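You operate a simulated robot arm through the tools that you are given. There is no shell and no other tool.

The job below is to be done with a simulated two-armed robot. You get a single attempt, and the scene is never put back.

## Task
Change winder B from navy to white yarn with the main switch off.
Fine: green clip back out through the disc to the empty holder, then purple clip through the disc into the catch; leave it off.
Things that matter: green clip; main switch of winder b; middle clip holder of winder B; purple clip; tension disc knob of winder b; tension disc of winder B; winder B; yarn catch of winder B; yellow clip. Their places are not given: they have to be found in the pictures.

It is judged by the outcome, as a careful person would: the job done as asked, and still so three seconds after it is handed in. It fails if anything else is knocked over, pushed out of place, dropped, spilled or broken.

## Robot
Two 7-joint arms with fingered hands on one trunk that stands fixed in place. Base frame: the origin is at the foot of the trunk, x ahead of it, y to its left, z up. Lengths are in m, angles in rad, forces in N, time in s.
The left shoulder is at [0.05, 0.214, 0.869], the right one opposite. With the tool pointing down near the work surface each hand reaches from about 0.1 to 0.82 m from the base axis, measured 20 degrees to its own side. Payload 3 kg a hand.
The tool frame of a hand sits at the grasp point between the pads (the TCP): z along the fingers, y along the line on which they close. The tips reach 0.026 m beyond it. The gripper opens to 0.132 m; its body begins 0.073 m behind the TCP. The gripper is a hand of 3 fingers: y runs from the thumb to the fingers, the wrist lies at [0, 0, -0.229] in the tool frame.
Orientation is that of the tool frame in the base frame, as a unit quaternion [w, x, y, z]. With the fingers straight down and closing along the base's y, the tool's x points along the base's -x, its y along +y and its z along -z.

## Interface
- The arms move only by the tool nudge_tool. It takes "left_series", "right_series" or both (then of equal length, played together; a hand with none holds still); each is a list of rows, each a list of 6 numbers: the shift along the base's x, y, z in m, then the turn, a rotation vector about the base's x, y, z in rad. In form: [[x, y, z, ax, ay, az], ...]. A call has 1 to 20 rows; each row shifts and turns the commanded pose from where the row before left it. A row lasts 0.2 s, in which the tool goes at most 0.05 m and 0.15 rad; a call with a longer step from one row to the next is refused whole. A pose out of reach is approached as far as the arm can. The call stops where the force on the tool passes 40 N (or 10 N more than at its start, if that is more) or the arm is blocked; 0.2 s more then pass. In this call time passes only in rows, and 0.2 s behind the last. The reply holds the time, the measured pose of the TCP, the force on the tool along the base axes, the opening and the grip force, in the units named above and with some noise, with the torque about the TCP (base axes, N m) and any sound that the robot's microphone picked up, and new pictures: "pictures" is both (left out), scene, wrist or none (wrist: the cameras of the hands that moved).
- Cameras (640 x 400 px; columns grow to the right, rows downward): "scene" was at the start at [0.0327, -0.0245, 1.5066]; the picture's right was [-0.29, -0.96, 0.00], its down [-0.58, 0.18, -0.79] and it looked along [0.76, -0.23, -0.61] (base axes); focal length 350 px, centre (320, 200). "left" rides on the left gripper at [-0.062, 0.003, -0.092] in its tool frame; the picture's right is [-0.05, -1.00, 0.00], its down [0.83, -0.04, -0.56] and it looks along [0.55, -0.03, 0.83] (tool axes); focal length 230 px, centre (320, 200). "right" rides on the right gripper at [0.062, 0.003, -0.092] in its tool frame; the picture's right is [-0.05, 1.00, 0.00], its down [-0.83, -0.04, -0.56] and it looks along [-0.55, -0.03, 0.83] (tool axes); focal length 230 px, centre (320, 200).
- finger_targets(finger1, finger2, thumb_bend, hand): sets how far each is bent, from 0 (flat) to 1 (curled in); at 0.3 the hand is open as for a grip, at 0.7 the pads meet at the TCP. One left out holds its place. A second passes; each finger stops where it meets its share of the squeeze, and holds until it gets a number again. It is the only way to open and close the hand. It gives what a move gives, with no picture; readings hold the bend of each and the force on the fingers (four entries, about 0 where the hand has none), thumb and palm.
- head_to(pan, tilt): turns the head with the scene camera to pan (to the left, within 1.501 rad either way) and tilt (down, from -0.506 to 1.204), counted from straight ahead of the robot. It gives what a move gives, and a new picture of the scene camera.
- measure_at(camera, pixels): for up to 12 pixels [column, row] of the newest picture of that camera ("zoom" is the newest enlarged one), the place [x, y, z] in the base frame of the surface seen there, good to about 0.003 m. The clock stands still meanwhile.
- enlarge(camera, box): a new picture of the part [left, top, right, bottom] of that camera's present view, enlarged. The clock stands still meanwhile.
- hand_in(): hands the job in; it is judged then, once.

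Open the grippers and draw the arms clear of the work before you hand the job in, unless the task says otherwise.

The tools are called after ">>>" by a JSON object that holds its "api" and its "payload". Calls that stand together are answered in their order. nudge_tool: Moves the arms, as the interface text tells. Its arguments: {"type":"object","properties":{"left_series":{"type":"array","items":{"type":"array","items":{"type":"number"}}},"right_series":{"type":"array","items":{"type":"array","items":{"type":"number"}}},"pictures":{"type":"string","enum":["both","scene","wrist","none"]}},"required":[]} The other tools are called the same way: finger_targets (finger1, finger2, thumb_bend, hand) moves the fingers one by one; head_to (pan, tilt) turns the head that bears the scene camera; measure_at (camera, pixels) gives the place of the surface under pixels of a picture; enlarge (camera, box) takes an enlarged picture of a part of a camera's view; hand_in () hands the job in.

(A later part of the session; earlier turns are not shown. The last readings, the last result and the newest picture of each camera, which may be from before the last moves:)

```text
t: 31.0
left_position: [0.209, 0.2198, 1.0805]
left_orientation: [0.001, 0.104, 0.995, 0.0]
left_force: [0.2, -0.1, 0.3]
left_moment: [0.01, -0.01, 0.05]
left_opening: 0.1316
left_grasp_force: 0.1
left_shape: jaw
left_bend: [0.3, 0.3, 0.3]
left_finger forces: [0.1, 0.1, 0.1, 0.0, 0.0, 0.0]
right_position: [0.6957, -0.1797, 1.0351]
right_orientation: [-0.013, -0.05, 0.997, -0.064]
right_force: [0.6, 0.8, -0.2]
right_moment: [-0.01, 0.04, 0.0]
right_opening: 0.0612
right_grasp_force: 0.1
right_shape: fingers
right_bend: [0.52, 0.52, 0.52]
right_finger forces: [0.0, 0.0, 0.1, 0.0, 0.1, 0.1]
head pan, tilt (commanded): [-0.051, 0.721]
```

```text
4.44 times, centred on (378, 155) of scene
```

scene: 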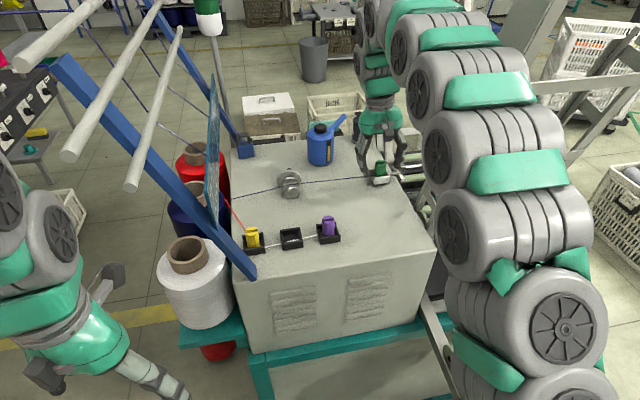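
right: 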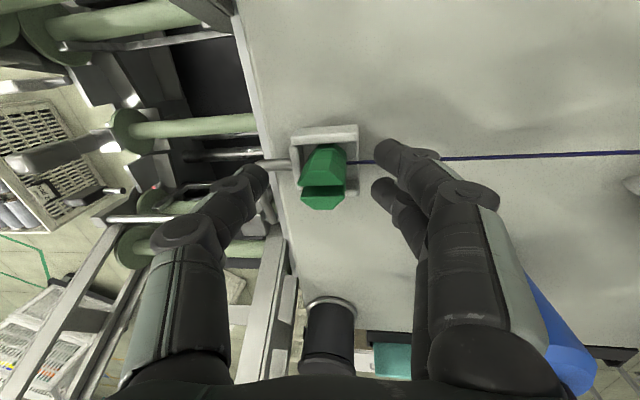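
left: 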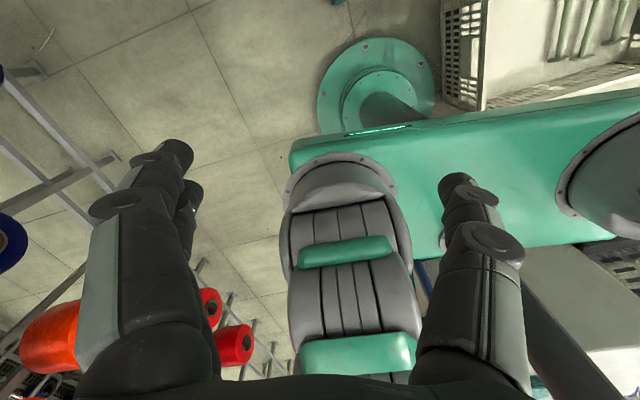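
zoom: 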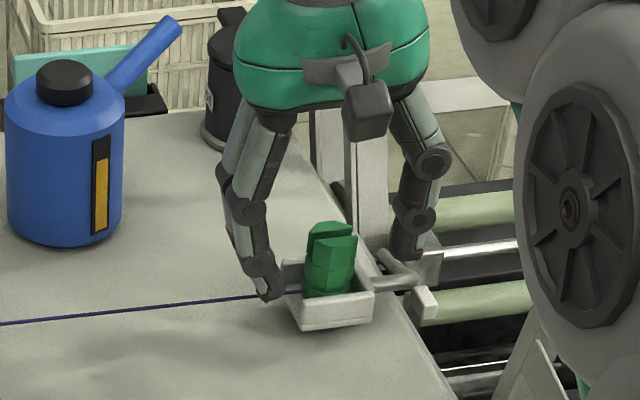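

The clip slot centre sits at (321,190), matching the axis. I measure the fingertips and walls from this latest view before closing.

>>> {"api": "measure_at", "payload": {"camera": "zoom", "pixels": [[270, 285], [268, 293], [395, 245], [290, 275]]}}

>>> {"api": "measure_at", "payload": {"camera": "right", "pixels": [[380, 150], [375, 187], [264, 178], [390, 140], [268, 165], [325, 172], [325, 200], [305, 180], [343, 180]]}}

```text
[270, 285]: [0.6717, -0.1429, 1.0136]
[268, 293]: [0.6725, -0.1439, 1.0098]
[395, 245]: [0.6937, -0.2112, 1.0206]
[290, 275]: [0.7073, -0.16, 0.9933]
```

```text
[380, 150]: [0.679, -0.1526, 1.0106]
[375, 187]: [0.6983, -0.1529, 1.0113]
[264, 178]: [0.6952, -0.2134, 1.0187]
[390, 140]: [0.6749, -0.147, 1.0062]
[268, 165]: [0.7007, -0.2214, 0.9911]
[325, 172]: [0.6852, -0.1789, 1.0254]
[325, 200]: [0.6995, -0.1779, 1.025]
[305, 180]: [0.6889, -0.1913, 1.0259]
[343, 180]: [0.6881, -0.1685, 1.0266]
```

Fingertips are at z≈1.008 just above the catch rim (1.000). I lower 5 mm with tiny centring shifts, then close on the clip.

>>> {"api": "nudge_tool", "payload": {"right_series": [[0.002, 0.002, -0.005, 0, 0, 0]], "pictures": "none"}}

>>> {"api": "finger_targets", "payload": {"hand": "right", "finger1": 0.72, "finger2": 0.72, "thumb_bend": 0.72}}

>>> {"api": "enlarge", "payload": {"camera": "right", "box": [224, 120, 416, 240]}}

>>> {"api": "enlarge", "payload": {"camera": "scene", "box": [330, 110, 426, 200]}}

```text
t: 31.4
left_position: [0.208, 0.2185, 1.0812]
left_orientation: [0.0, 0.106, 0.994, 0.0]
left_force: [0.2, 0.5, 0.2]
left_moment: [-0.03, -0.03, -0.01]
left_opening: 0.1319
left_grasp_force: 0.0
left_shape: jaw
left_bend: [0.3, 0.3, 0.3]
left_finger forces: [0.0, 0.1, 0.0, 0.1, 0.0, 0.1]
right_position: [0.6989, -0.1773, 1.0308]
right_orientation: [-0.014, -0.05, 0.997, -0.064]
right_force: [0.1, 0.4, -0.2]
right_moment: [-0.02, -0.01, -0.03]
right_opening: 0.0616
right_grasp_force: 0.1
right_shape: fingers
right_bend: [0.52, 0.52, 0.52]
right_finger forces: [0.0, 0.0, 0.0, 0.0, 0.0, 0.1]
head pan, tilt (commanded): [-0.051, 0.721]
```

```text
t: 32.4
left_position: [0.2075, 0.2192, 1.0823]
left_orientation: [-0.001, 0.105, 0.994, 0.001]
left_force: [-0.6, 0.1, -0.4]
left_moment: [0.0, -0.02, 0.02]
left_opening: 0.1321
left_grasp_force: 0.1
left_shape: jaw
left_bend: [0.3, 0.3, 0.3]
left_finger forces: [0.0, 0.0, 0.0, 0.0, 0.1, 0.0]
right_position: [0.6986, -0.1763, 1.031]
right_orientation: [-0.013, -0.049, 0.997, -0.063]
right_force: [-4.2, 9.8, 4.8]
right_moment: [0.37, 0.08, 0.18]
right_opening: 0.021
right_grasp_force: 15.4
right_shape: fingers
right_bend: [0.65, 0.64, 0.68]
right_finger forces: [6.9, 16.5, 0.0, 0.0, 7.7, 0.0]
head pan, tilt (commanded): [-0.051, 0.721]
```

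```text
3.33 times, centred on (320, 180) of right
```

zoom: 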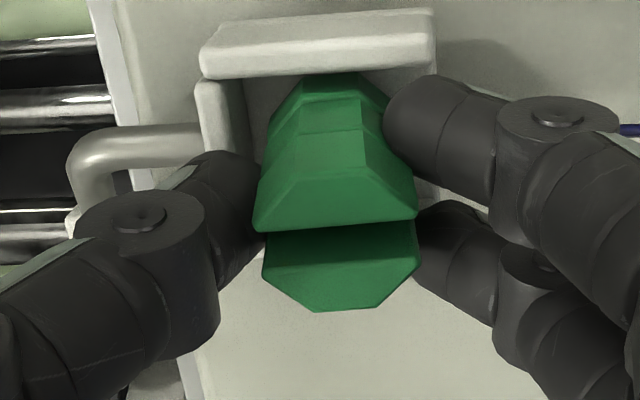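

```text
4.44 times, centred on (378, 155) of scene
```

zoom: 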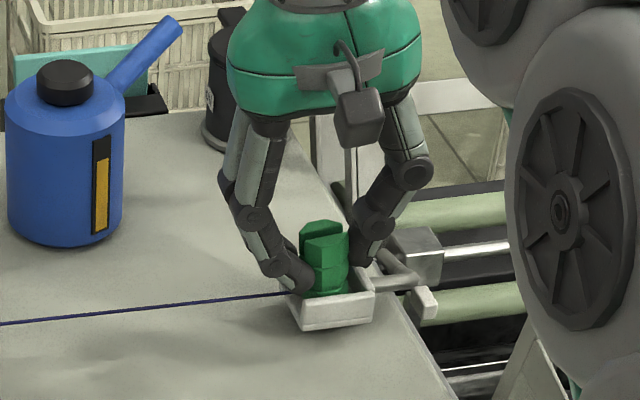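

The clip is held (opening 0.021, ~15 N), though the fingers are pressing it toward the -y wall (tool force +9.8 N in y). I ease +y 3 mm to relieve that before lifting.

>>> {"api": "nudge_tool", "payload": {"right_series": [[0.0, 0.003, 0.0, 0, 0, 0], [0.0, 0.001, 0.002, 0, 0, 0]], "pictures": "none"}}

```text
t: 33.0
left_position: [0.209, 0.2195, 1.0806]
left_orientation: [0.0, 0.104, 0.995, 0.0]
left_force: [-0.5, -0.6, 0.6]
left_moment: [0.01, -0.02, -0.01]
left_opening: 0.1317
left_grasp_force: 0.1
left_shape: jaw
left_bend: [0.3, 0.3, 0.3]
left_finger forces: [0.1, 0.0, 0.0, 0.0, 0.0, 0.0]
right_position: [0.6987, -0.1736, 1.0323]
right_orientation: [-0.013, -0.049, 0.997, -0.063]
right_force: [-0.5, 1.2, -1.5]
right_moment: [0.04, -0.04, -0.02]
right_opening: 0.0208
right_grasp_force: 10.2
right_shape: fingers
right_bend: [0.66, 0.68, 0.68]
right_finger forces: [6.4, 4.4, 0.0, 0.0, 9.8, 0.0]
head pan, tilt (commanded): [-0.051, 0.721]
```

Forces are now balanced (10.8 N vs 9.8 N). I lift gently by about 2 cm and look.

>>> {"api": "nudge_tool", "payload": {"right_series": [[0, 0, 0.006, 0, 0, 0], [0, 0, 0.008, 0, 0, 0], [0, 0, 0.01, 0, 0, 0]], "pictures": "both"}}

>>> {"api": "enlarge", "payload": {"camera": "right", "box": [224, 120, 416, 240]}}

>>> {"api": "enlarge", "payload": {"camera": "scene", "box": [330, 110, 426, 200]}}

```text
t: 33.8
left_position: [0.2074, 0.2192, 1.0813]
left_orientation: [0.0, 0.105, 0.994, 0.0]
left_force: [0.1, -0.6, 0.8]
left_moment: [0.0, -0.02, 0.03]
left_opening: 0.1318
left_grasp_force: 0.0
left_shape: jaw
left_bend: [0.3, 0.3, 0.3]
left_finger forces: [0.1, 0.1, 0.1, 0.1, 0.0, 0.0]
right_position: [0.6974, -0.1729, 1.0559]
right_orientation: [-0.013, -0.05, 0.997, -0.064]
right_force: [0.4, 0.0, -0.4]
right_moment: [0.01, 0.01, 0.0]
right_opening: 0.0209
right_grasp_force: 10.5
right_shape: fingers
right_bend: [0.67, 0.68, 0.68]
right_finger forces: [6.0, 4.7, 0.0, 0.0, 10.2, 0.1]
head pan, tilt (commanded): [-0.051, 0.721]
```

scene: 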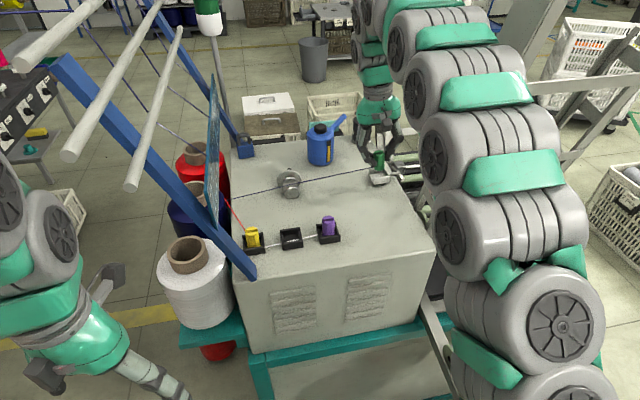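
right: 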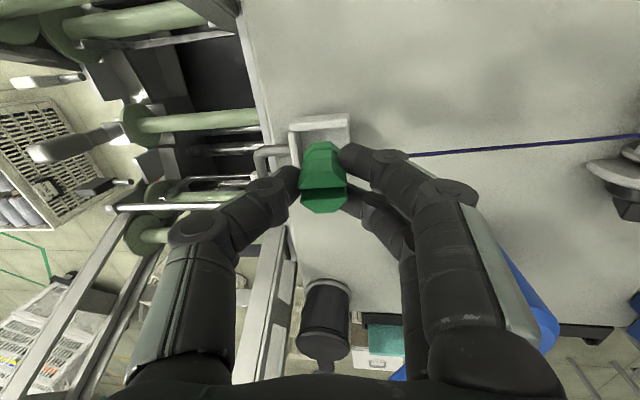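

```text
3.33 times, centred on (320, 180) of right
```

zoom: 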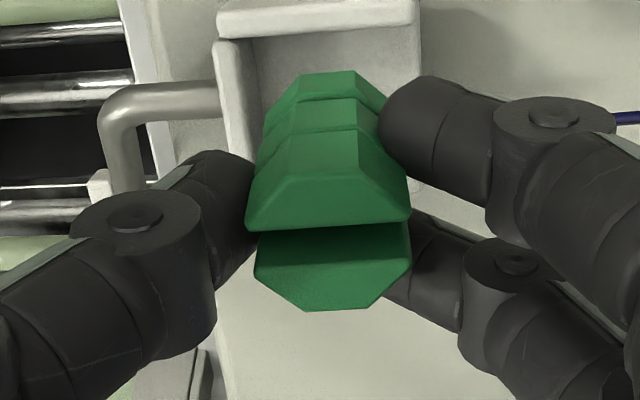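

```text
4.44 times, centred on (378, 155) of scene
```

zoom: 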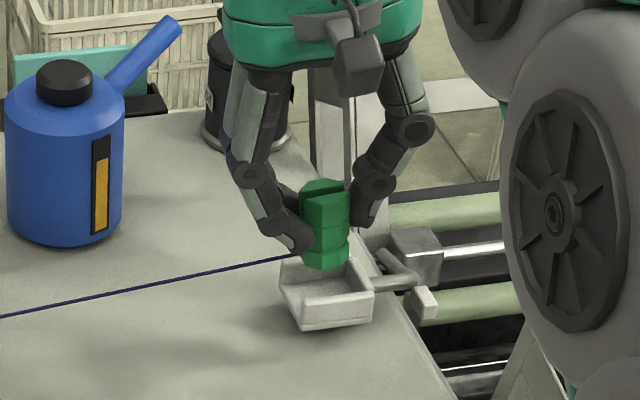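

The green clip is lifted free and upright. I measure its bottom and edges relative to the TCP [0.697,-0.173,1.056] before carrying it to the groove.

>>> {"api": "measure_at", "payload": {"camera": "zoom", "pixels": [[325, 264], [325, 230], [322, 195], [308, 262], [345, 255], [318, 183], [300, 255], [330, 310]]}}

>>> {"api": "measure_at", "payload": {"camera": "right", "pixels": [[320, 185], [322, 205], [300, 188], [346, 185], [318, 145], [318, 160], [330, 180], [325, 130]]}}

```text
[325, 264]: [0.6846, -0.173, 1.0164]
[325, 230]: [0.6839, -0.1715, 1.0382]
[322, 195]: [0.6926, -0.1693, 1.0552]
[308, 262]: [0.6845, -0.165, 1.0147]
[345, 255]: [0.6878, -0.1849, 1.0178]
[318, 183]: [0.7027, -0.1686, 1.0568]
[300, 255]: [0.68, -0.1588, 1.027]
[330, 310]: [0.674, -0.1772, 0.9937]
```

```text
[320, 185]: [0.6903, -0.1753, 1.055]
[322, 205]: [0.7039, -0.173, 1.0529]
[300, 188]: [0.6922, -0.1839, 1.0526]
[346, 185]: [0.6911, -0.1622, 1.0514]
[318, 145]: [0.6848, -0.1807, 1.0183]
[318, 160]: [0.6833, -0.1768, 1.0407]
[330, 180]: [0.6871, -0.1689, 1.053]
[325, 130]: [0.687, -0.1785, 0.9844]
```

Clip bottom is 0.042 below the TCP. I re-measure the tension disc's top and groove from the current scene view to set the pass height.

>>> {"api": "enlarge", "payload": {"camera": "scene", "box": [264, 160, 320, 205]}}

>>> {"api": "measure_at", "payload": {"camera": "zoom", "pixels": [[290, 98], [240, 130], [350, 130], [225, 180], [370, 190], [280, 160], [300, 165], [285, 205], [300, 220], [300, 265], [300, 330], [290, 85]]}}

```text
8.89 times, centred on (292, 182) of scene
```

zoom: 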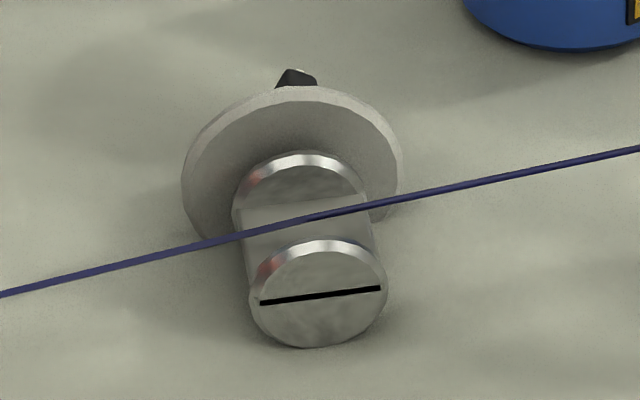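

```text
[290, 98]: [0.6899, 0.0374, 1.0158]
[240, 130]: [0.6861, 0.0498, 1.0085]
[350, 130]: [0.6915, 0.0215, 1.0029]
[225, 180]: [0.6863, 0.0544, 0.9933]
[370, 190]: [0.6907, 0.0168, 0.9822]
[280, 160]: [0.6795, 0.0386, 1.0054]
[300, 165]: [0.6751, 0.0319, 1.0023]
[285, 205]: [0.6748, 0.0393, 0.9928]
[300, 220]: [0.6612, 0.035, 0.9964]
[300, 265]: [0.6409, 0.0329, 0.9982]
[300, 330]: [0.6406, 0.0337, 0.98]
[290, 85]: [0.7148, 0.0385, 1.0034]
```

The disc top is at z≈1.016 and the groove centre at about (0.662,0.034). I carry the clip toward a point just right of the groove, staying at z=1.056.

>>> {"api": "nudge_tool", "payload": {"right_series": [[-0.004, 0.029, 0, 0, 0, 0], [-0.005, 0.029, 0, 0, 0, 0], [-0.005, 0.029, 0, 0, 0, 0], [-0.005, 0.029, 0, 0, 0, 0], [-0.006, 0.027, 0, 0, 0, 0]], "pictures": "both"}}

>>> {"api": "enlarge", "payload": {"camera": "right", "box": [260, 110, 452, 230]}}

>>> {"api": "enlarge", "payload": {"camera": "scene", "box": [262, 105, 374, 210]}}

```text
t: 35.0
left_position: [0.2074, 0.2194, 1.08]
left_orientation: [0.0, 0.105, 0.994, 0.0]
left_force: [-0.3, -0.1, 0.0]
left_moment: [-0.02, -0.02, -0.02]
left_opening: 0.1318
left_grasp_force: 0.1
left_shape: jaw
left_bend: [0.3, 0.3, 0.3]
left_finger forces: [0.0, 0.1, 0.0, 0.0, 0.0, 0.1]
right_position: [0.6731, -0.031, 1.0562]
right_orientation: [-0.013, -0.05, 0.997, -0.064]
right_force: [0.5, 0.3, -0.2]
right_moment: [0.0, 0.01, 0.01]
right_opening: 0.0208
right_grasp_force: 10.8
right_shape: fingers
right_bend: [0.67, 0.68, 0.68]
right_finger forces: [6.0, 4.7, 0.0, 0.0, 10.2, 0.0]
head pan, tilt (commanded): [-0.051, 0.721]
```

scene: 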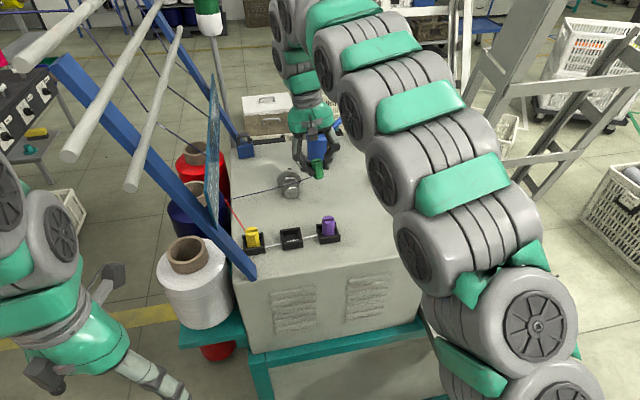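
right: 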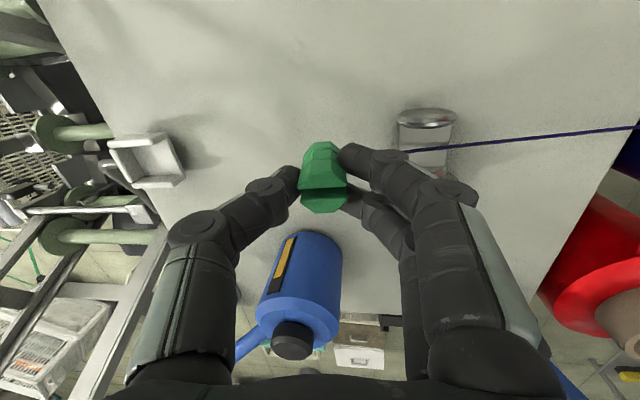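

```text
3.33 times, centred on (356, 170) of right
```

zoom: 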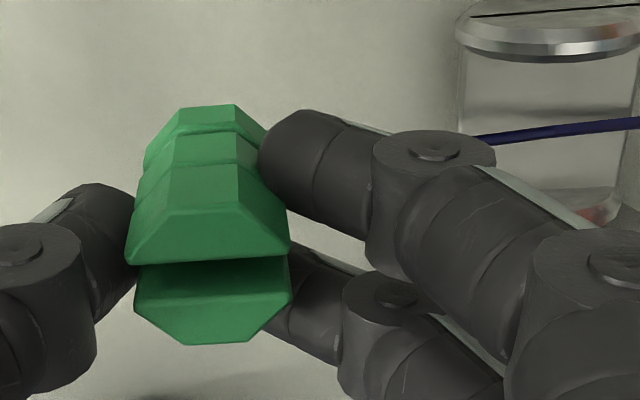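

```text
3.81 times, centred on (318, 158) of scene
```

zoom: 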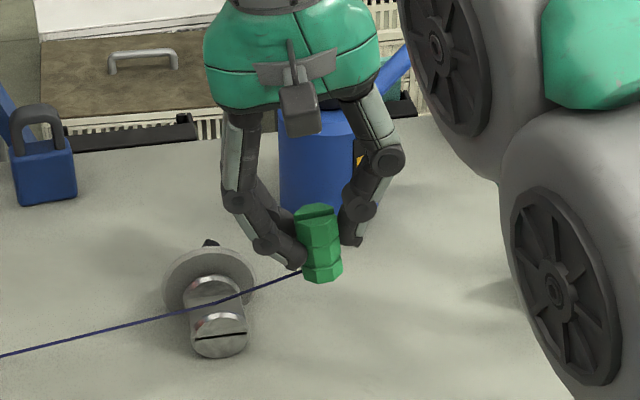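

The yarn still runs over the groove to the clip, and the blue bottle is just beyond the hand. I check the bottle's distance and the clip's alignment with the groove.

>>> {"api": "measure_at", "payload": {"camera": "right", "pixels": [[310, 245], [310, 300], [290, 335], [250, 340], [325, 185], [320, 205], [318, 148], [425, 112], [425, 148], [445, 180]]}}

>>> {"api": "measure_at", "payload": {"camera": "zoom", "pixels": [[322, 275], [320, 212], [305, 270], [340, 265], [285, 265], [360, 245], [325, 245]]}}

```text
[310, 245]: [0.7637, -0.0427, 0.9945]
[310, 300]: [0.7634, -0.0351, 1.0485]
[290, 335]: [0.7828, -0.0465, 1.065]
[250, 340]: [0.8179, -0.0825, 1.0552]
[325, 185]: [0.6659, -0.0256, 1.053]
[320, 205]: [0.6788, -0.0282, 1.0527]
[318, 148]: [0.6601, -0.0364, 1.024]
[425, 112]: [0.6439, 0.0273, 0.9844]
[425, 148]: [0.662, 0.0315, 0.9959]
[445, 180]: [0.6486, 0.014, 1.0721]
```

```text
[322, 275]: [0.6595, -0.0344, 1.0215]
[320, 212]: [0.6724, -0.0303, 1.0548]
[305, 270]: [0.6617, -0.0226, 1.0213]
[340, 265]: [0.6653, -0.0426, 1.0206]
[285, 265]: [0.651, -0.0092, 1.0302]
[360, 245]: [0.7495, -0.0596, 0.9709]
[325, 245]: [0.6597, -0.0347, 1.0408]
```

The bottle is well beyond (x≥0.76) and the clip is lined up with the groove axis. I lower 1.1 cm so its base is at cap-top height, then carry it through over the groove to the left side.

>>> {"api": "nudge_tool", "payload": {"right_series": [[0, 0.0, -0.011, 0, 0, 0], [-0.0026, 0.0212, 0, 0, 0, 0], [-0.0026, 0.0212, 0, 0, 0, 0], [-0.0026, 0.0212, 0, 0, 0, 0]], "pictures": "both"}}

>>> {"api": "enlarge", "payload": {"camera": "scene", "box": [245, 105, 357, 210]}}

```text
t: 36.0
left_position: [0.2088, 0.2198, 1.0817]
left_orientation: [0.001, 0.105, 0.995, 0.0]
left_force: [-0.4, -1.4, 0.0]
left_moment: [0.03, 0.01, -0.01]
left_opening: 0.1319
left_grasp_force: 0.2
left_shape: jaw
left_bend: [0.3, 0.3, 0.3]
left_finger forces: [0.0, 0.0, 0.0, 0.0, 0.0, 0.0]
right_position: [0.6669, 0.0333, 1.0445]
right_orientation: [-0.014, -0.049, 0.997, -0.063]
right_force: [-0.3, -0.2, -1.0]
right_moment: [0.02, 0.0, -0.01]
right_opening: 0.0211
right_grasp_force: 10.4
right_shape: fingers
right_bend: [0.67, 0.68, 0.68]
right_finger forces: [6.1, 4.8, 0.1, 0.0, 10.1, 0.0]
head pan, tilt (commanded): [-0.051, 0.721]
```

scene: 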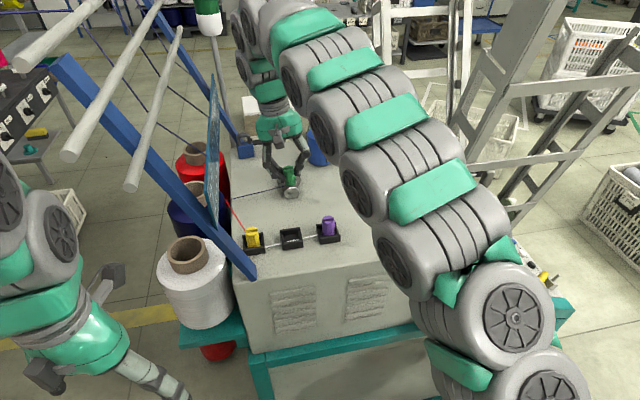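
right: 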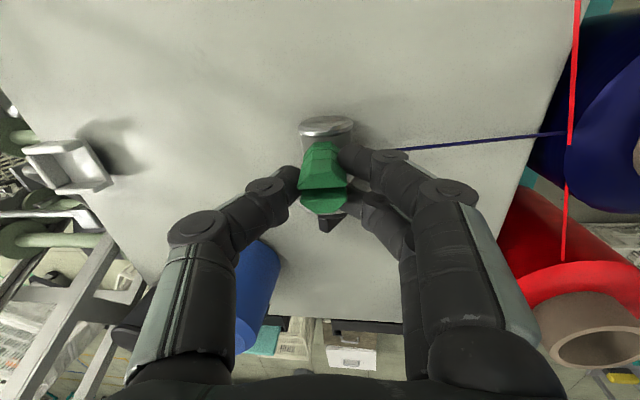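

```text
3.81 times, centred on (301, 158) of scene
```

zoom: 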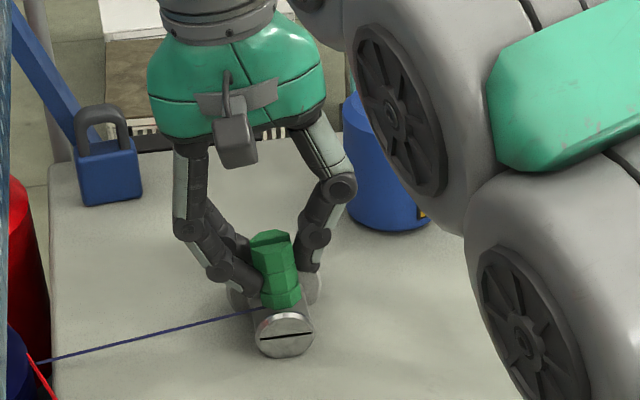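

The clip is now over the groove between the front cap and disc with no contact force. I continue to y≈0.078, past the left side.

>>> {"api": "nudge_tool", "payload": {"right_series": [[-0.003, 0.0212, 0, 0, 0, 0], [-0.003, 0.0212, 0, 0, 0, 0], [-0.001, 0.003, 0.006, 0, 0, 0]], "pictures": "both"}}

>>> {"api": "enlarge", "payload": {"camera": "scene", "box": [205, 80, 333, 210]}}

```text
t: 36.8
left_position: [0.2079, 0.2197, 1.08]
left_orientation: [0.0, 0.104, 0.995, 0.0]
left_force: [-0.4, -0.6, -0.5]
left_moment: [-0.01, 0.01, -0.03]
left_opening: 0.1318
left_grasp_force: 0.0
left_shape: jaw
left_bend: [0.3, 0.3, 0.3]
left_finger forces: [0.0, 0.0, 0.0, 0.1, 0.0, 0.0]
right_position: [0.657, 0.0786, 1.05]
right_orientation: [-0.014, -0.049, 0.997, -0.063]
right_force: [0.5, -0.2, 1.1]
right_moment: [-0.02, 0.01, -0.01]
right_opening: 0.0208
right_grasp_force: 10.4
right_shape: fingers
right_bend: [0.67, 0.68, 0.68]
right_finger forces: [6.2, 4.9, 0.0, 0.0, 10.1, 0.0]
head pan, tilt (commanded): [-0.051, 0.721]
```

scene: 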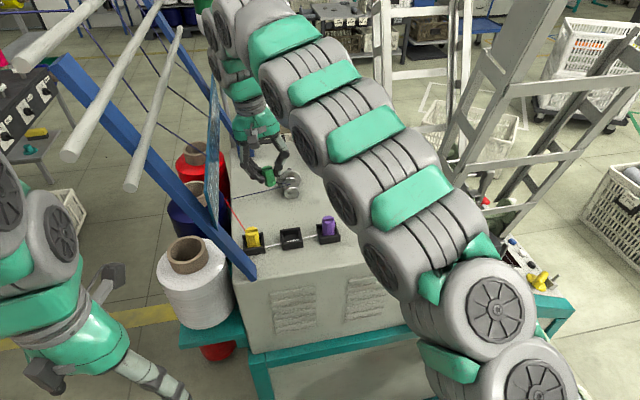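
right: 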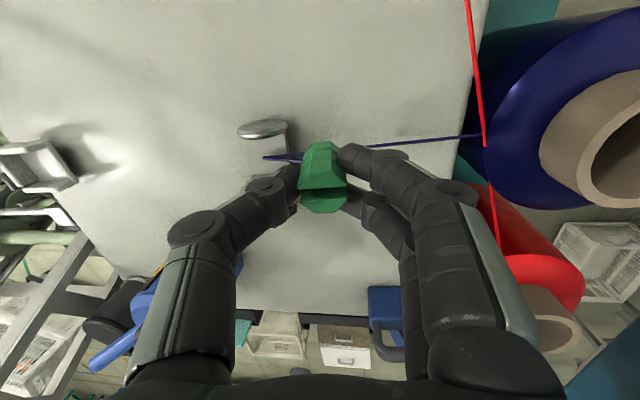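

```text
3.08 times, centred on (269, 145) of scene
```

zoom: 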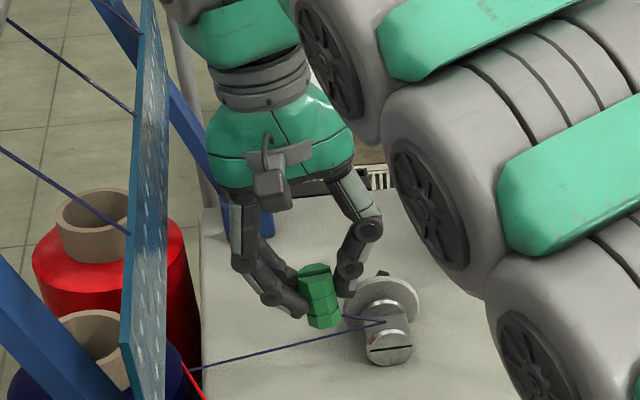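

The clip passed, but the picture still shows the navy yarn going guide → disc groove → back to the clip, so it may need to go farther left or lower. I measure the left clearance to the plate and the yarn's course.

>>> {"api": "measure_at", "payload": {"camera": "zoom", "pixels": [[236, 205], [240, 262], [215, 150], [158, 150], [150, 250], [195, 368], [320, 328], [385, 322], [300, 340], [322, 300], [320, 270], [345, 318]]}}

>>> {"api": "enlarge", "payload": {"camera": "right", "box": [230, 100, 390, 230]}}

```text
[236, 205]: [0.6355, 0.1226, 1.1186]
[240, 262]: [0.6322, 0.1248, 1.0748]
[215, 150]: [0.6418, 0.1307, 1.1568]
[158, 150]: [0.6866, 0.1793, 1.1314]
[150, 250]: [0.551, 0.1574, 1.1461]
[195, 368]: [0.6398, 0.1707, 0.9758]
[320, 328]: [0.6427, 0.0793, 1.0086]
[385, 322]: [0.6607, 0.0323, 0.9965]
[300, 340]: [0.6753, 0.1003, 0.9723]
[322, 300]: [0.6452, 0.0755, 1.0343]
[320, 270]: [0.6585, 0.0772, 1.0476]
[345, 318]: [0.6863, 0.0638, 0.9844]
```

```text
3.08 times, centred on (310, 165) of right
```

zoom: 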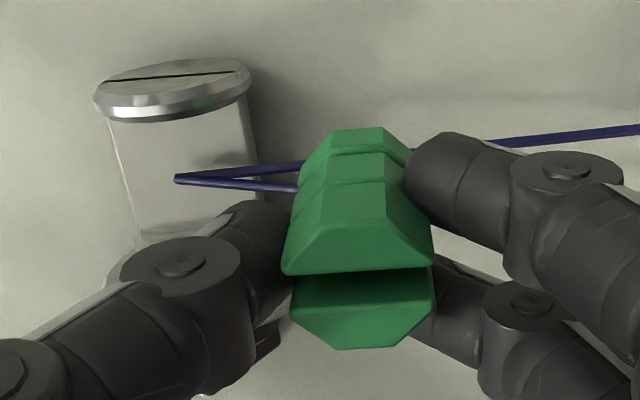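

There is about 4.5 cm between the hand and the plate. I move the clip 2 cm further left to see whether the yarn clears the groove.

>>> {"api": "nudge_tool", "payload": {"right_series": [[-0.001, 0.01, 0, 0, 0, 0], [-0.001, 0.01, 0, 0, 0, 0]], "pictures": "both"}}

>>> {"api": "enlarge", "payload": {"camera": "right", "box": [200, 100, 400, 230]}}

```text
t: 37.4
left_position: [0.2077, 0.2193, 1.0818]
left_orientation: [0.0, 0.105, 0.995, 0.0]
left_force: [0.0, 0.2, -0.2]
left_moment: [0.01, 0.03, 0.0]
left_opening: 0.1318
left_grasp_force: 0.0
left_shape: jaw
left_bend: [0.3, 0.3, 0.3]
left_finger forces: [0.0, 0.0, 0.0, 0.0, 0.1, 0.0]
right_position: [0.655, 0.0982, 1.0497]
right_orientation: [-0.014, -0.049, 0.997, -0.064]
right_force: [-0.1, 0.2, -0.2]
right_moment: [-0.01, -0.03, -0.01]
right_opening: 0.0209
right_grasp_force: 11.1
right_shape: fingers
right_bend: [0.67, 0.68, 0.68]
right_finger forces: [6.2, 4.9, 0.0, 0.1, 10.1, 0.0]
head pan, tilt (commanded): [-0.051, 0.721]
```

scene: 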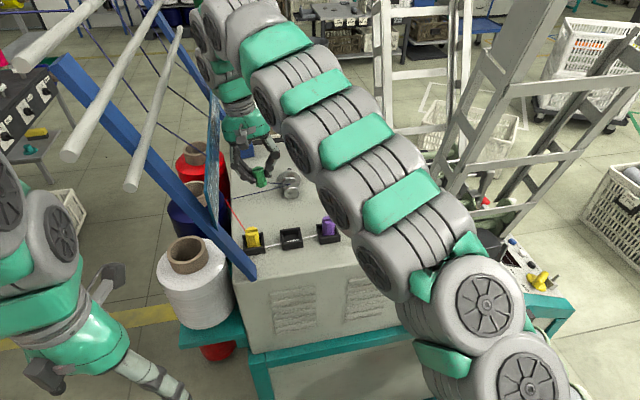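
right: 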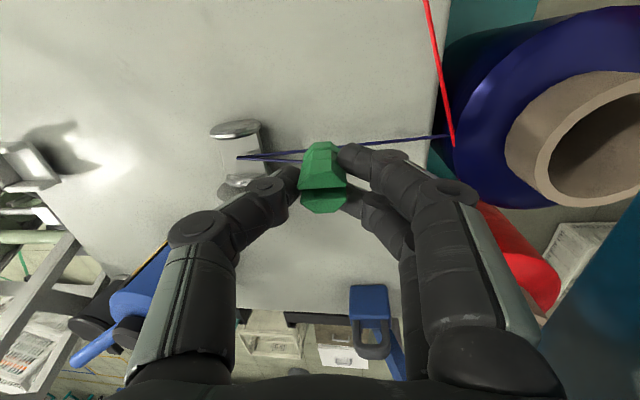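

```text
3.08 times, centred on (300, 165) of right
```

zoom: 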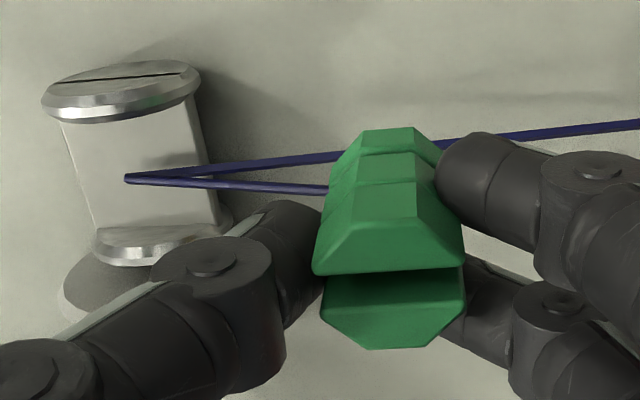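

The yarn is still hooked on the groove point (0.661,0.032,0.996), so the clip must pass lower, actually between the caps. I measure the groove's inner faces more precisely in this unobstructed view.

>>> {"api": "enlarge", "payload": {"camera": "right", "box": [200, 110, 290, 205]}}

>>> {"api": "measure_at", "payload": {"camera": "zoom", "pixels": [[215, 85], [160, 95], [270, 70], [210, 105], [290, 95], [210, 150], [250, 200], [215, 290], [260, 280], [300, 270], [230, 310], [180, 190]]}}

>>> {"api": "measure_at", "payload": {"camera": "zoom", "pixels": [[220, 275], [270, 262], [200, 120], [280, 110], [220, 255], [240, 240], [200, 300], [290, 285], [160, 80], [240, 60], [310, 80], [120, 90]]}}

```text
4.21 times, centred on (245, 158) of right
```

zoom: 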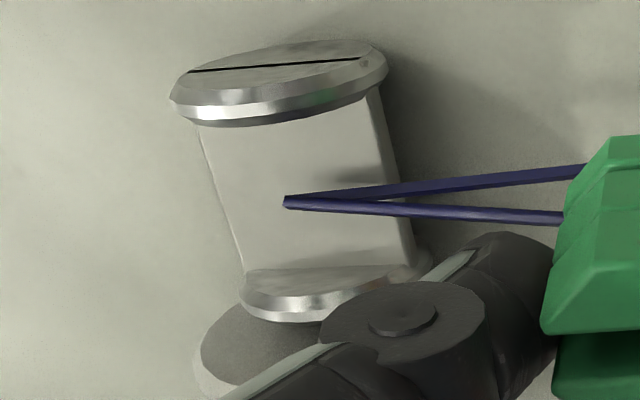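

```text
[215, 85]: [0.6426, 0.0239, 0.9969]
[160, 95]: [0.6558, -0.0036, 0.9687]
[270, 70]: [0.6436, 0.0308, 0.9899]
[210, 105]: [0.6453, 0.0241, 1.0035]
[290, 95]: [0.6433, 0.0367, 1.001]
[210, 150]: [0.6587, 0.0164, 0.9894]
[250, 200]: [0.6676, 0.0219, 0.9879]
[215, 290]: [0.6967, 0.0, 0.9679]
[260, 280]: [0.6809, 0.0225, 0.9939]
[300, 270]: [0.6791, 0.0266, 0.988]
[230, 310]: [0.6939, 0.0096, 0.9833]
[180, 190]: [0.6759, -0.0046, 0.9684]
```

```text
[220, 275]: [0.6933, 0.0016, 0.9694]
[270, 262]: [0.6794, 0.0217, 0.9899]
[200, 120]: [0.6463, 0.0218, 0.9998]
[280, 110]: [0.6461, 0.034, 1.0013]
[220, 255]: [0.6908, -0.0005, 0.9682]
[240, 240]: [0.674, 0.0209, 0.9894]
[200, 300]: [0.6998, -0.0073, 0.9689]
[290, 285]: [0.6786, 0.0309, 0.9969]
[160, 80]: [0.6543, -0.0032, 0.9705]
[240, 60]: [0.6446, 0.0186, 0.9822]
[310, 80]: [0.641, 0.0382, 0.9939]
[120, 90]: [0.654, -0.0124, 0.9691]
```

The groove spans x≈0.649–0.678 (centre ≈0.6635), floor z≈0.989; the 23 mm clip fits with ~2.5 mm each side. I lift, return over the top to the right side, and prepare a lower pass.

>>> {"api": "nudge_tool", "payload": {"right_series": [[0, 0, 0.015, 0, 0, 0], [0, 0, 0.02, 0, 0, 0], [0.0027, -0.0215, 0, 0, 0, 0], [0.0027, -0.0215, 0, 0, 0, 0], [0.0027, -0.0215, 0, 0, 0, 0], [0.0027, -0.0215, 0, 0, 0, 0], [0.0027, -0.0215, 0, 0, 0, 0], [0.0027, -0.0215, 0, 0, 0, 0], [0.001, 0, -0.02, 0, 0, 0], [0, 0, -0.02, 0, 0, 0]], "pictures": "both"}}

>>> {"api": "enlarge", "payload": {"camera": "right", "box": [270, 100, 470, 230]}}

>>> {"api": "enlarge", "payload": {"camera": "scene", "box": [262, 105, 374, 210]}}

```text
t: 39.6
left_position: [0.2075, 0.2198, 1.0804]
left_orientation: [0.0, 0.105, 0.995, 0.0]
left_force: [-0.3, 0.6, -0.9]
left_moment: [0.0, 0.01, 0.01]
left_opening: 0.1318
left_grasp_force: 0.2
left_shape: jaw
left_bend: [0.3, 0.3, 0.3]
left_finger forces: [0.0, 0.1, 0.1, 0.0, 0.0, 0.0]
right_position: [0.671, -0.0309, 1.0319]
right_orientation: [-0.013, -0.05, 0.997, -0.064]
right_force: [-0.7, 1.4, 0.3]
right_moment: [0.0, 0.02, -0.02]
right_opening: 0.0206
right_grasp_force: 11.3
right_shape: fingers
right_bend: [0.67, 0.68, 0.68]
right_finger forces: [6.5, 5.3, 0.0, 0.0, 10.2, 0.0]
right hand out of reach, approached as far as the arm can: row 2
head pan, tilt (commanded): [-0.051, 0.721]
```

scene: 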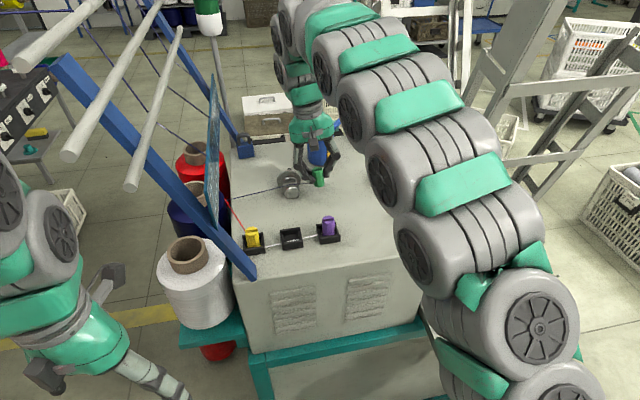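
right: 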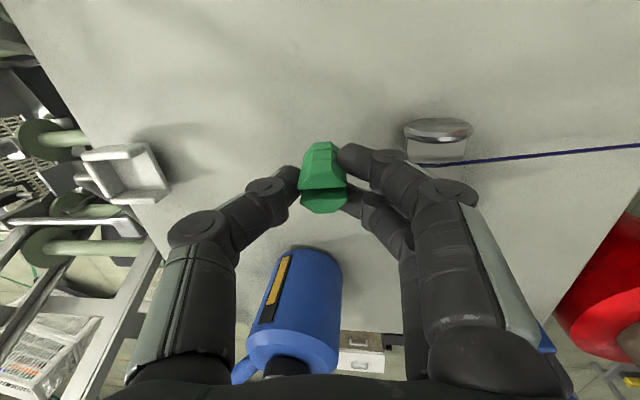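

```text
3.08 times, centred on (370, 165) of right
```

zoom: 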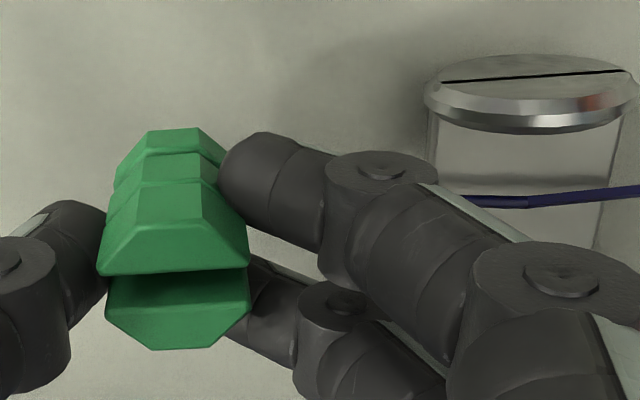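

```text
3.81 times, centred on (318, 158) of scene
```

zoom: 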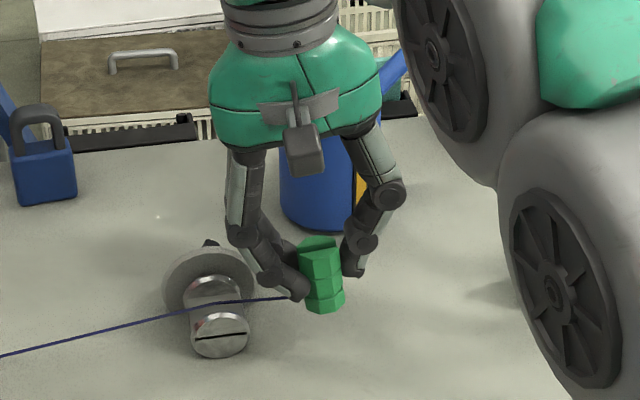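

The rise was clipped by reach, so the hand is now at z=1.032, slightly too low. I measure the clip's bottom and front/back faces to fix the exact pass height.

>>> {"api": "measure_at", "payload": {"camera": "zoom", "pixels": [[320, 310], [308, 305], [335, 308], [320, 300], [320, 280], [320, 242], [215, 300], [290, 290]]}}

>>> {"api": "measure_at", "payload": {"camera": "right", "pixels": [[320, 188], [320, 208], [318, 150], [318, 165], [438, 128], [430, 145], [435, 163], [320, 212]]}}

```text
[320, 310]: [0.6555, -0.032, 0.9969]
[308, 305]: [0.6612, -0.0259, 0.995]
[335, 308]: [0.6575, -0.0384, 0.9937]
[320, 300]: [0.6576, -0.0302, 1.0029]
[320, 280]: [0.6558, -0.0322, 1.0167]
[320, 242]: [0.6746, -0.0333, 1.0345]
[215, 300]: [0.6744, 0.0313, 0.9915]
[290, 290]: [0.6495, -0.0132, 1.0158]
```

```text
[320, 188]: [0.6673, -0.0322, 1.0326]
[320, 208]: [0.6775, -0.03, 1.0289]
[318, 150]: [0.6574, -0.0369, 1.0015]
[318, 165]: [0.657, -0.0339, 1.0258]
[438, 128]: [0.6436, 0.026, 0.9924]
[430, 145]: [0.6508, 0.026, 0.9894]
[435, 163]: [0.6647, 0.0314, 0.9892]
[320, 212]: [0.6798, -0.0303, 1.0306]
```

Clip bottom is near z≈0.992 and centre x≈0.6685 here. I raise 4 mm (bottom ≈0.996, between neck 0.989 and cap tops 1.003) and move slowly into the groove.

>>> {"api": "nudge_tool", "payload": {"right_series": [[0, 0, 0.004, 0, 0, 0], [-0.0008, 0.0102, 0, 0, 0, 0], [-0.0008, 0.0102, 0, 0, 0, 0], [-0.0008, 0.0102, 0, 0, 0, 0], [-0.0008, 0.0102, 0, 0, 0, 0], [-0.0009, 0.0102, 0, 0, 0, 0]], "pictures": "both"}}

>>> {"api": "enlarge", "payload": {"camera": "right", "box": [250, 100, 410, 230]}}

>>> {"api": "enlarge", "payload": {"camera": "scene", "box": [245, 105, 357, 210]}}

```text
t: 41.0
left_position: [0.2075, 0.2188, 1.0821]
left_orientation: [0.0, 0.104, 0.995, 0.001]
left_force: [1.0, 0.8, -0.1]
left_moment: [0.0, 0.03, 0.01]
left_opening: 0.1318
left_grasp_force: 0.1
left_shape: jaw
left_bend: [0.3, 0.3, 0.3]
left_finger forces: [0.0, 0.0, 0.0, 0.1, 0.0, 0.0]
right_position: [0.668, 0.0205, 1.0361]
right_orientation: [-0.013, -0.049, 0.997, -0.064]
right_force: [-0.4, -0.4, 0.1]
right_moment: [0.01, -0.02, -0.01]
right_opening: 0.0208
right_grasp_force: 11.1
right_shape: fingers
right_bend: [0.67, 0.68, 0.68]
right_finger forces: [6.5, 5.4, 0.1, 0.0, 10.1, 0.0]
head pan, tilt (commanded): [-0.051, 0.721]
```

scene: 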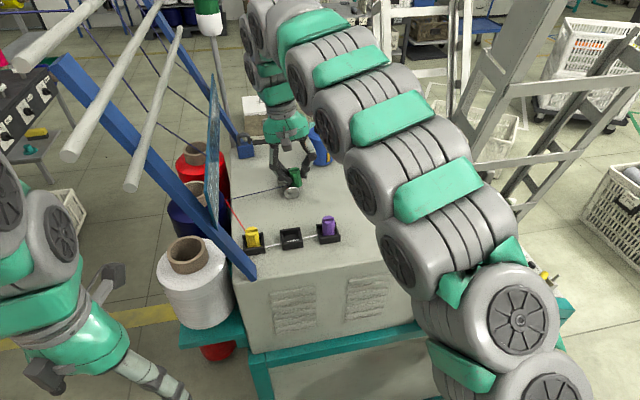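
right: 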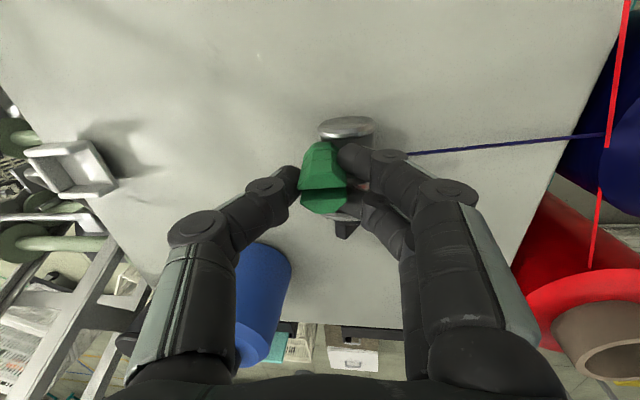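

```text
3.08 times, centred on (330, 165) of right
```

zoom: 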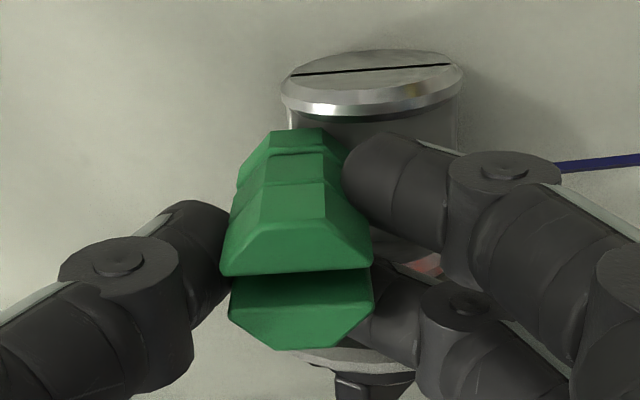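

```text
3.81 times, centred on (301, 158) of scene
```

zoom: 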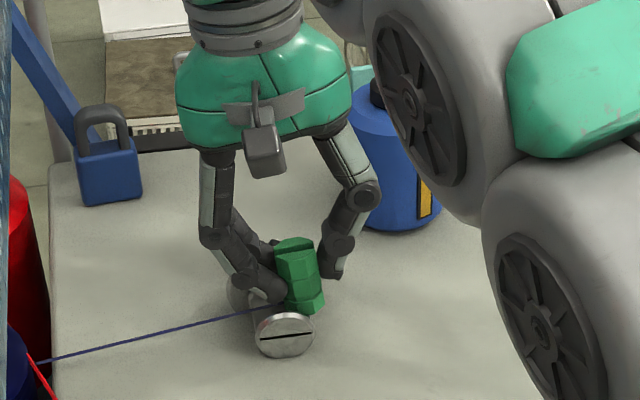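

No contact so far, and the clip sits between the cap and disc. I continue slowly leftward through the groove.

>>> {"api": "nudge_tool", "payload": {"right_series": [[-0.0016, 0.0102, 0, 0, 0, 0], [-0.0014, 0.0102, 0, 0, 0, 0], [-0.0013, 0.0102, 0, 0, 0, 0], [-0.0013, 0.0102, 0, 0, 0, 0], [-0.0013, 0.0102, 0, 0, 0, 0], [-0.0013, 0.0102, 0, 0, 0, 0]], "pictures": "both"}}

>>> {"api": "enlarge", "payload": {"camera": "right", "box": [200, 100, 400, 230]}}

>>> {"api": "enlarge", "payload": {"camera": "scene", "box": [205, 80, 333, 210]}}

```text
t: 42.4
left_position: [0.2083, 0.2198, 1.0822]
left_orientation: [0.0, 0.105, 0.994, 0.0]
left_force: [-0.1, 0.5, -0.2]
left_moment: [-0.01, -0.01, 0.0]
left_opening: 0.1319
left_grasp_force: 0.0
left_shape: jaw
left_bend: [0.3, 0.3, 0.3]
left_finger forces: [0.0, 0.0, 0.1, 0.0, 0.0, 0.1]
right_position: [0.6593, 0.0804, 1.0382]
right_orientation: [-0.013, -0.05, 0.997, -0.064]
right_force: [0.4, -0.2, -0.4]
right_moment: [0.04, -0.04, 0.01]
right_opening: 0.0206
right_grasp_force: 10.7
right_shape: fingers
right_bend: [0.67, 0.68, 0.68]
right_finger forces: [6.6, 5.3, 0.1, 0.0, 9.9, 0.0]
head pan, tilt (commanded): [-0.051, 0.721]
```

scene: 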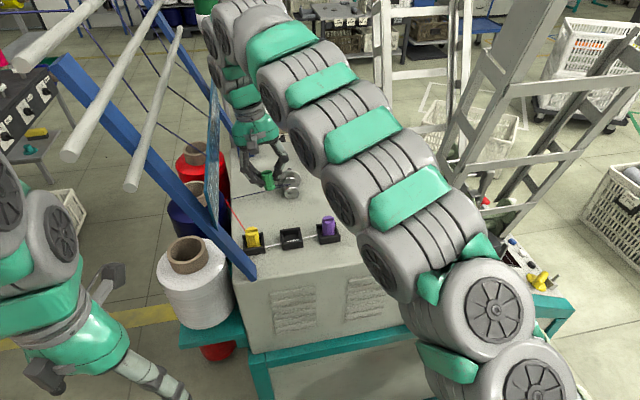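
right: 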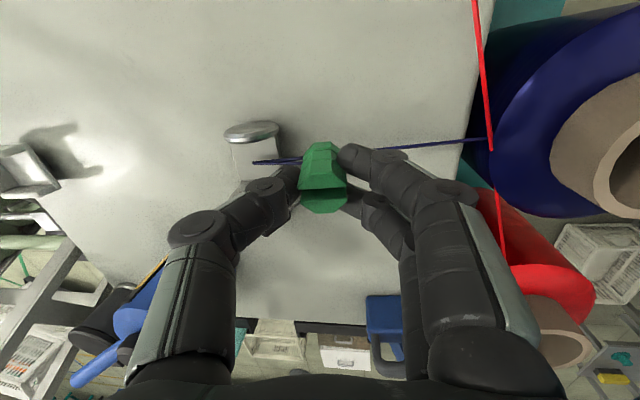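

```text
3.08 times, centred on (300, 165) of right
```

zoom: 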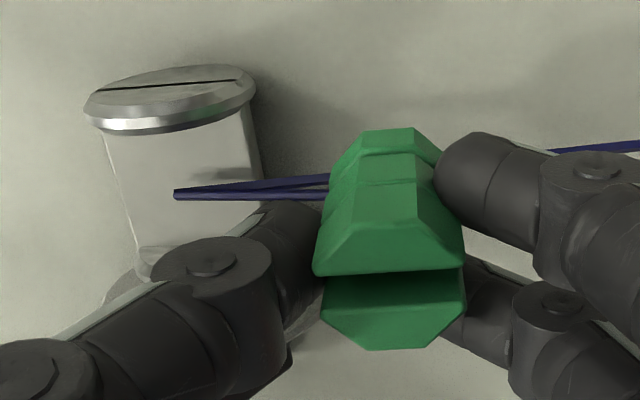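

```text
3.08 times, centred on (269, 145) of scene
```

zoom: 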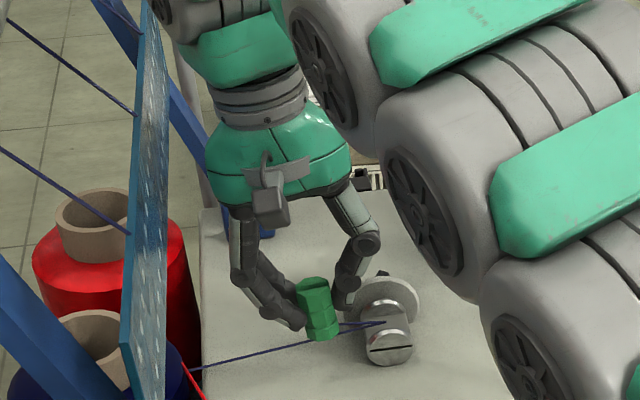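

The yarn still shows hooked at (173,193) in the zoom. I move a bit farther left now that the pass was lower, to see whether it frees at more distance.

>>> {"api": "nudge_tool", "payload": {"right_series": [[-0.0015, 0.012, 0, 0, 0, 0], [-0.0015, 0.012, 0, 0, 0, 0]], "pictures": "wrist"}}

>>> {"api": "enlarge", "payload": {"camera": "right", "box": [180, 100, 400, 230]}}

>>> {"api": "enlarge", "payload": {"camera": "scene", "box": [205, 100, 333, 210]}}

```text
t: 43.0
left_position: [0.2078, 0.2195, 1.0807]
left_orientation: [0.001, 0.104, 0.995, 0.001]
left_force: [-0.4, -0.3, 0.3]
left_moment: [-0.02, -0.02, -0.03]
left_opening: 0.1317
left_grasp_force: 0.1
left_shape: jaw
left_bend: [0.3, 0.3, 0.3]
left_finger forces: [0.0, 0.0, 0.0, 0.0, 0.0, 0.0]
right_position: [0.6578, 0.1042, 1.0384]
right_orientation: [-0.012, -0.05, 0.997, -0.063]
right_force: [0.5, -0.4, 0.2]
right_moment: [-0.04, 0.01, -0.02]
right_opening: 0.0205
right_grasp_force: 10.9
right_shape: fingers
right_bend: [0.67, 0.68, 0.68]
right_finger forces: [6.6, 5.3, 0.1, 0.0, 10.1, 0.0]
head pan, tilt (commanded): [-0.051, 0.721]
```

right: 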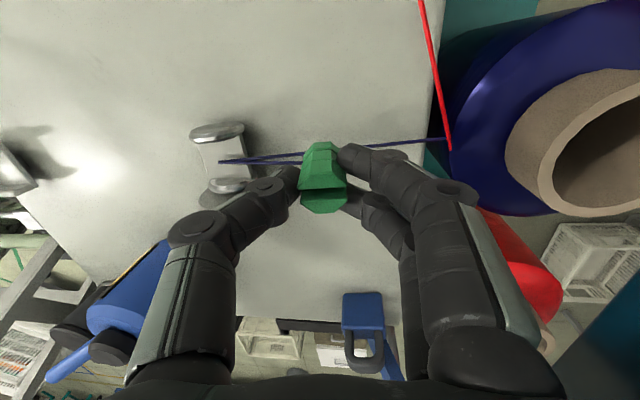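

```text
2.91 times, centred on (290, 165) of right
```

zoom: 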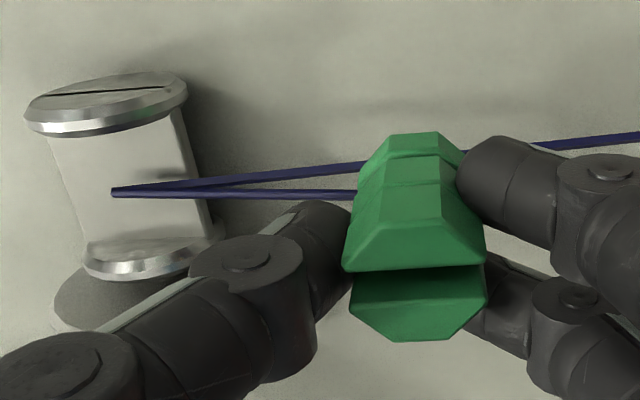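

```text
3.64 times, centred on (269, 155) of scene
```

zoom: 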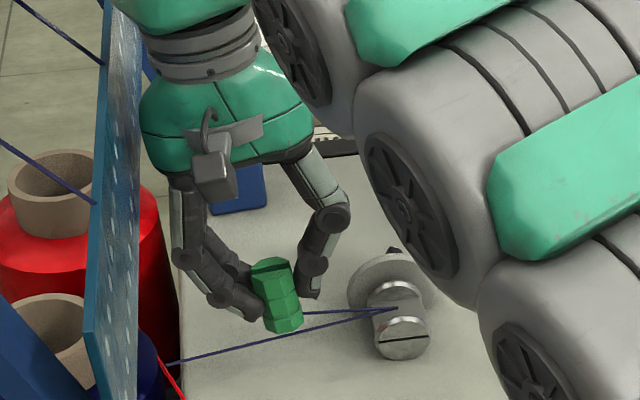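

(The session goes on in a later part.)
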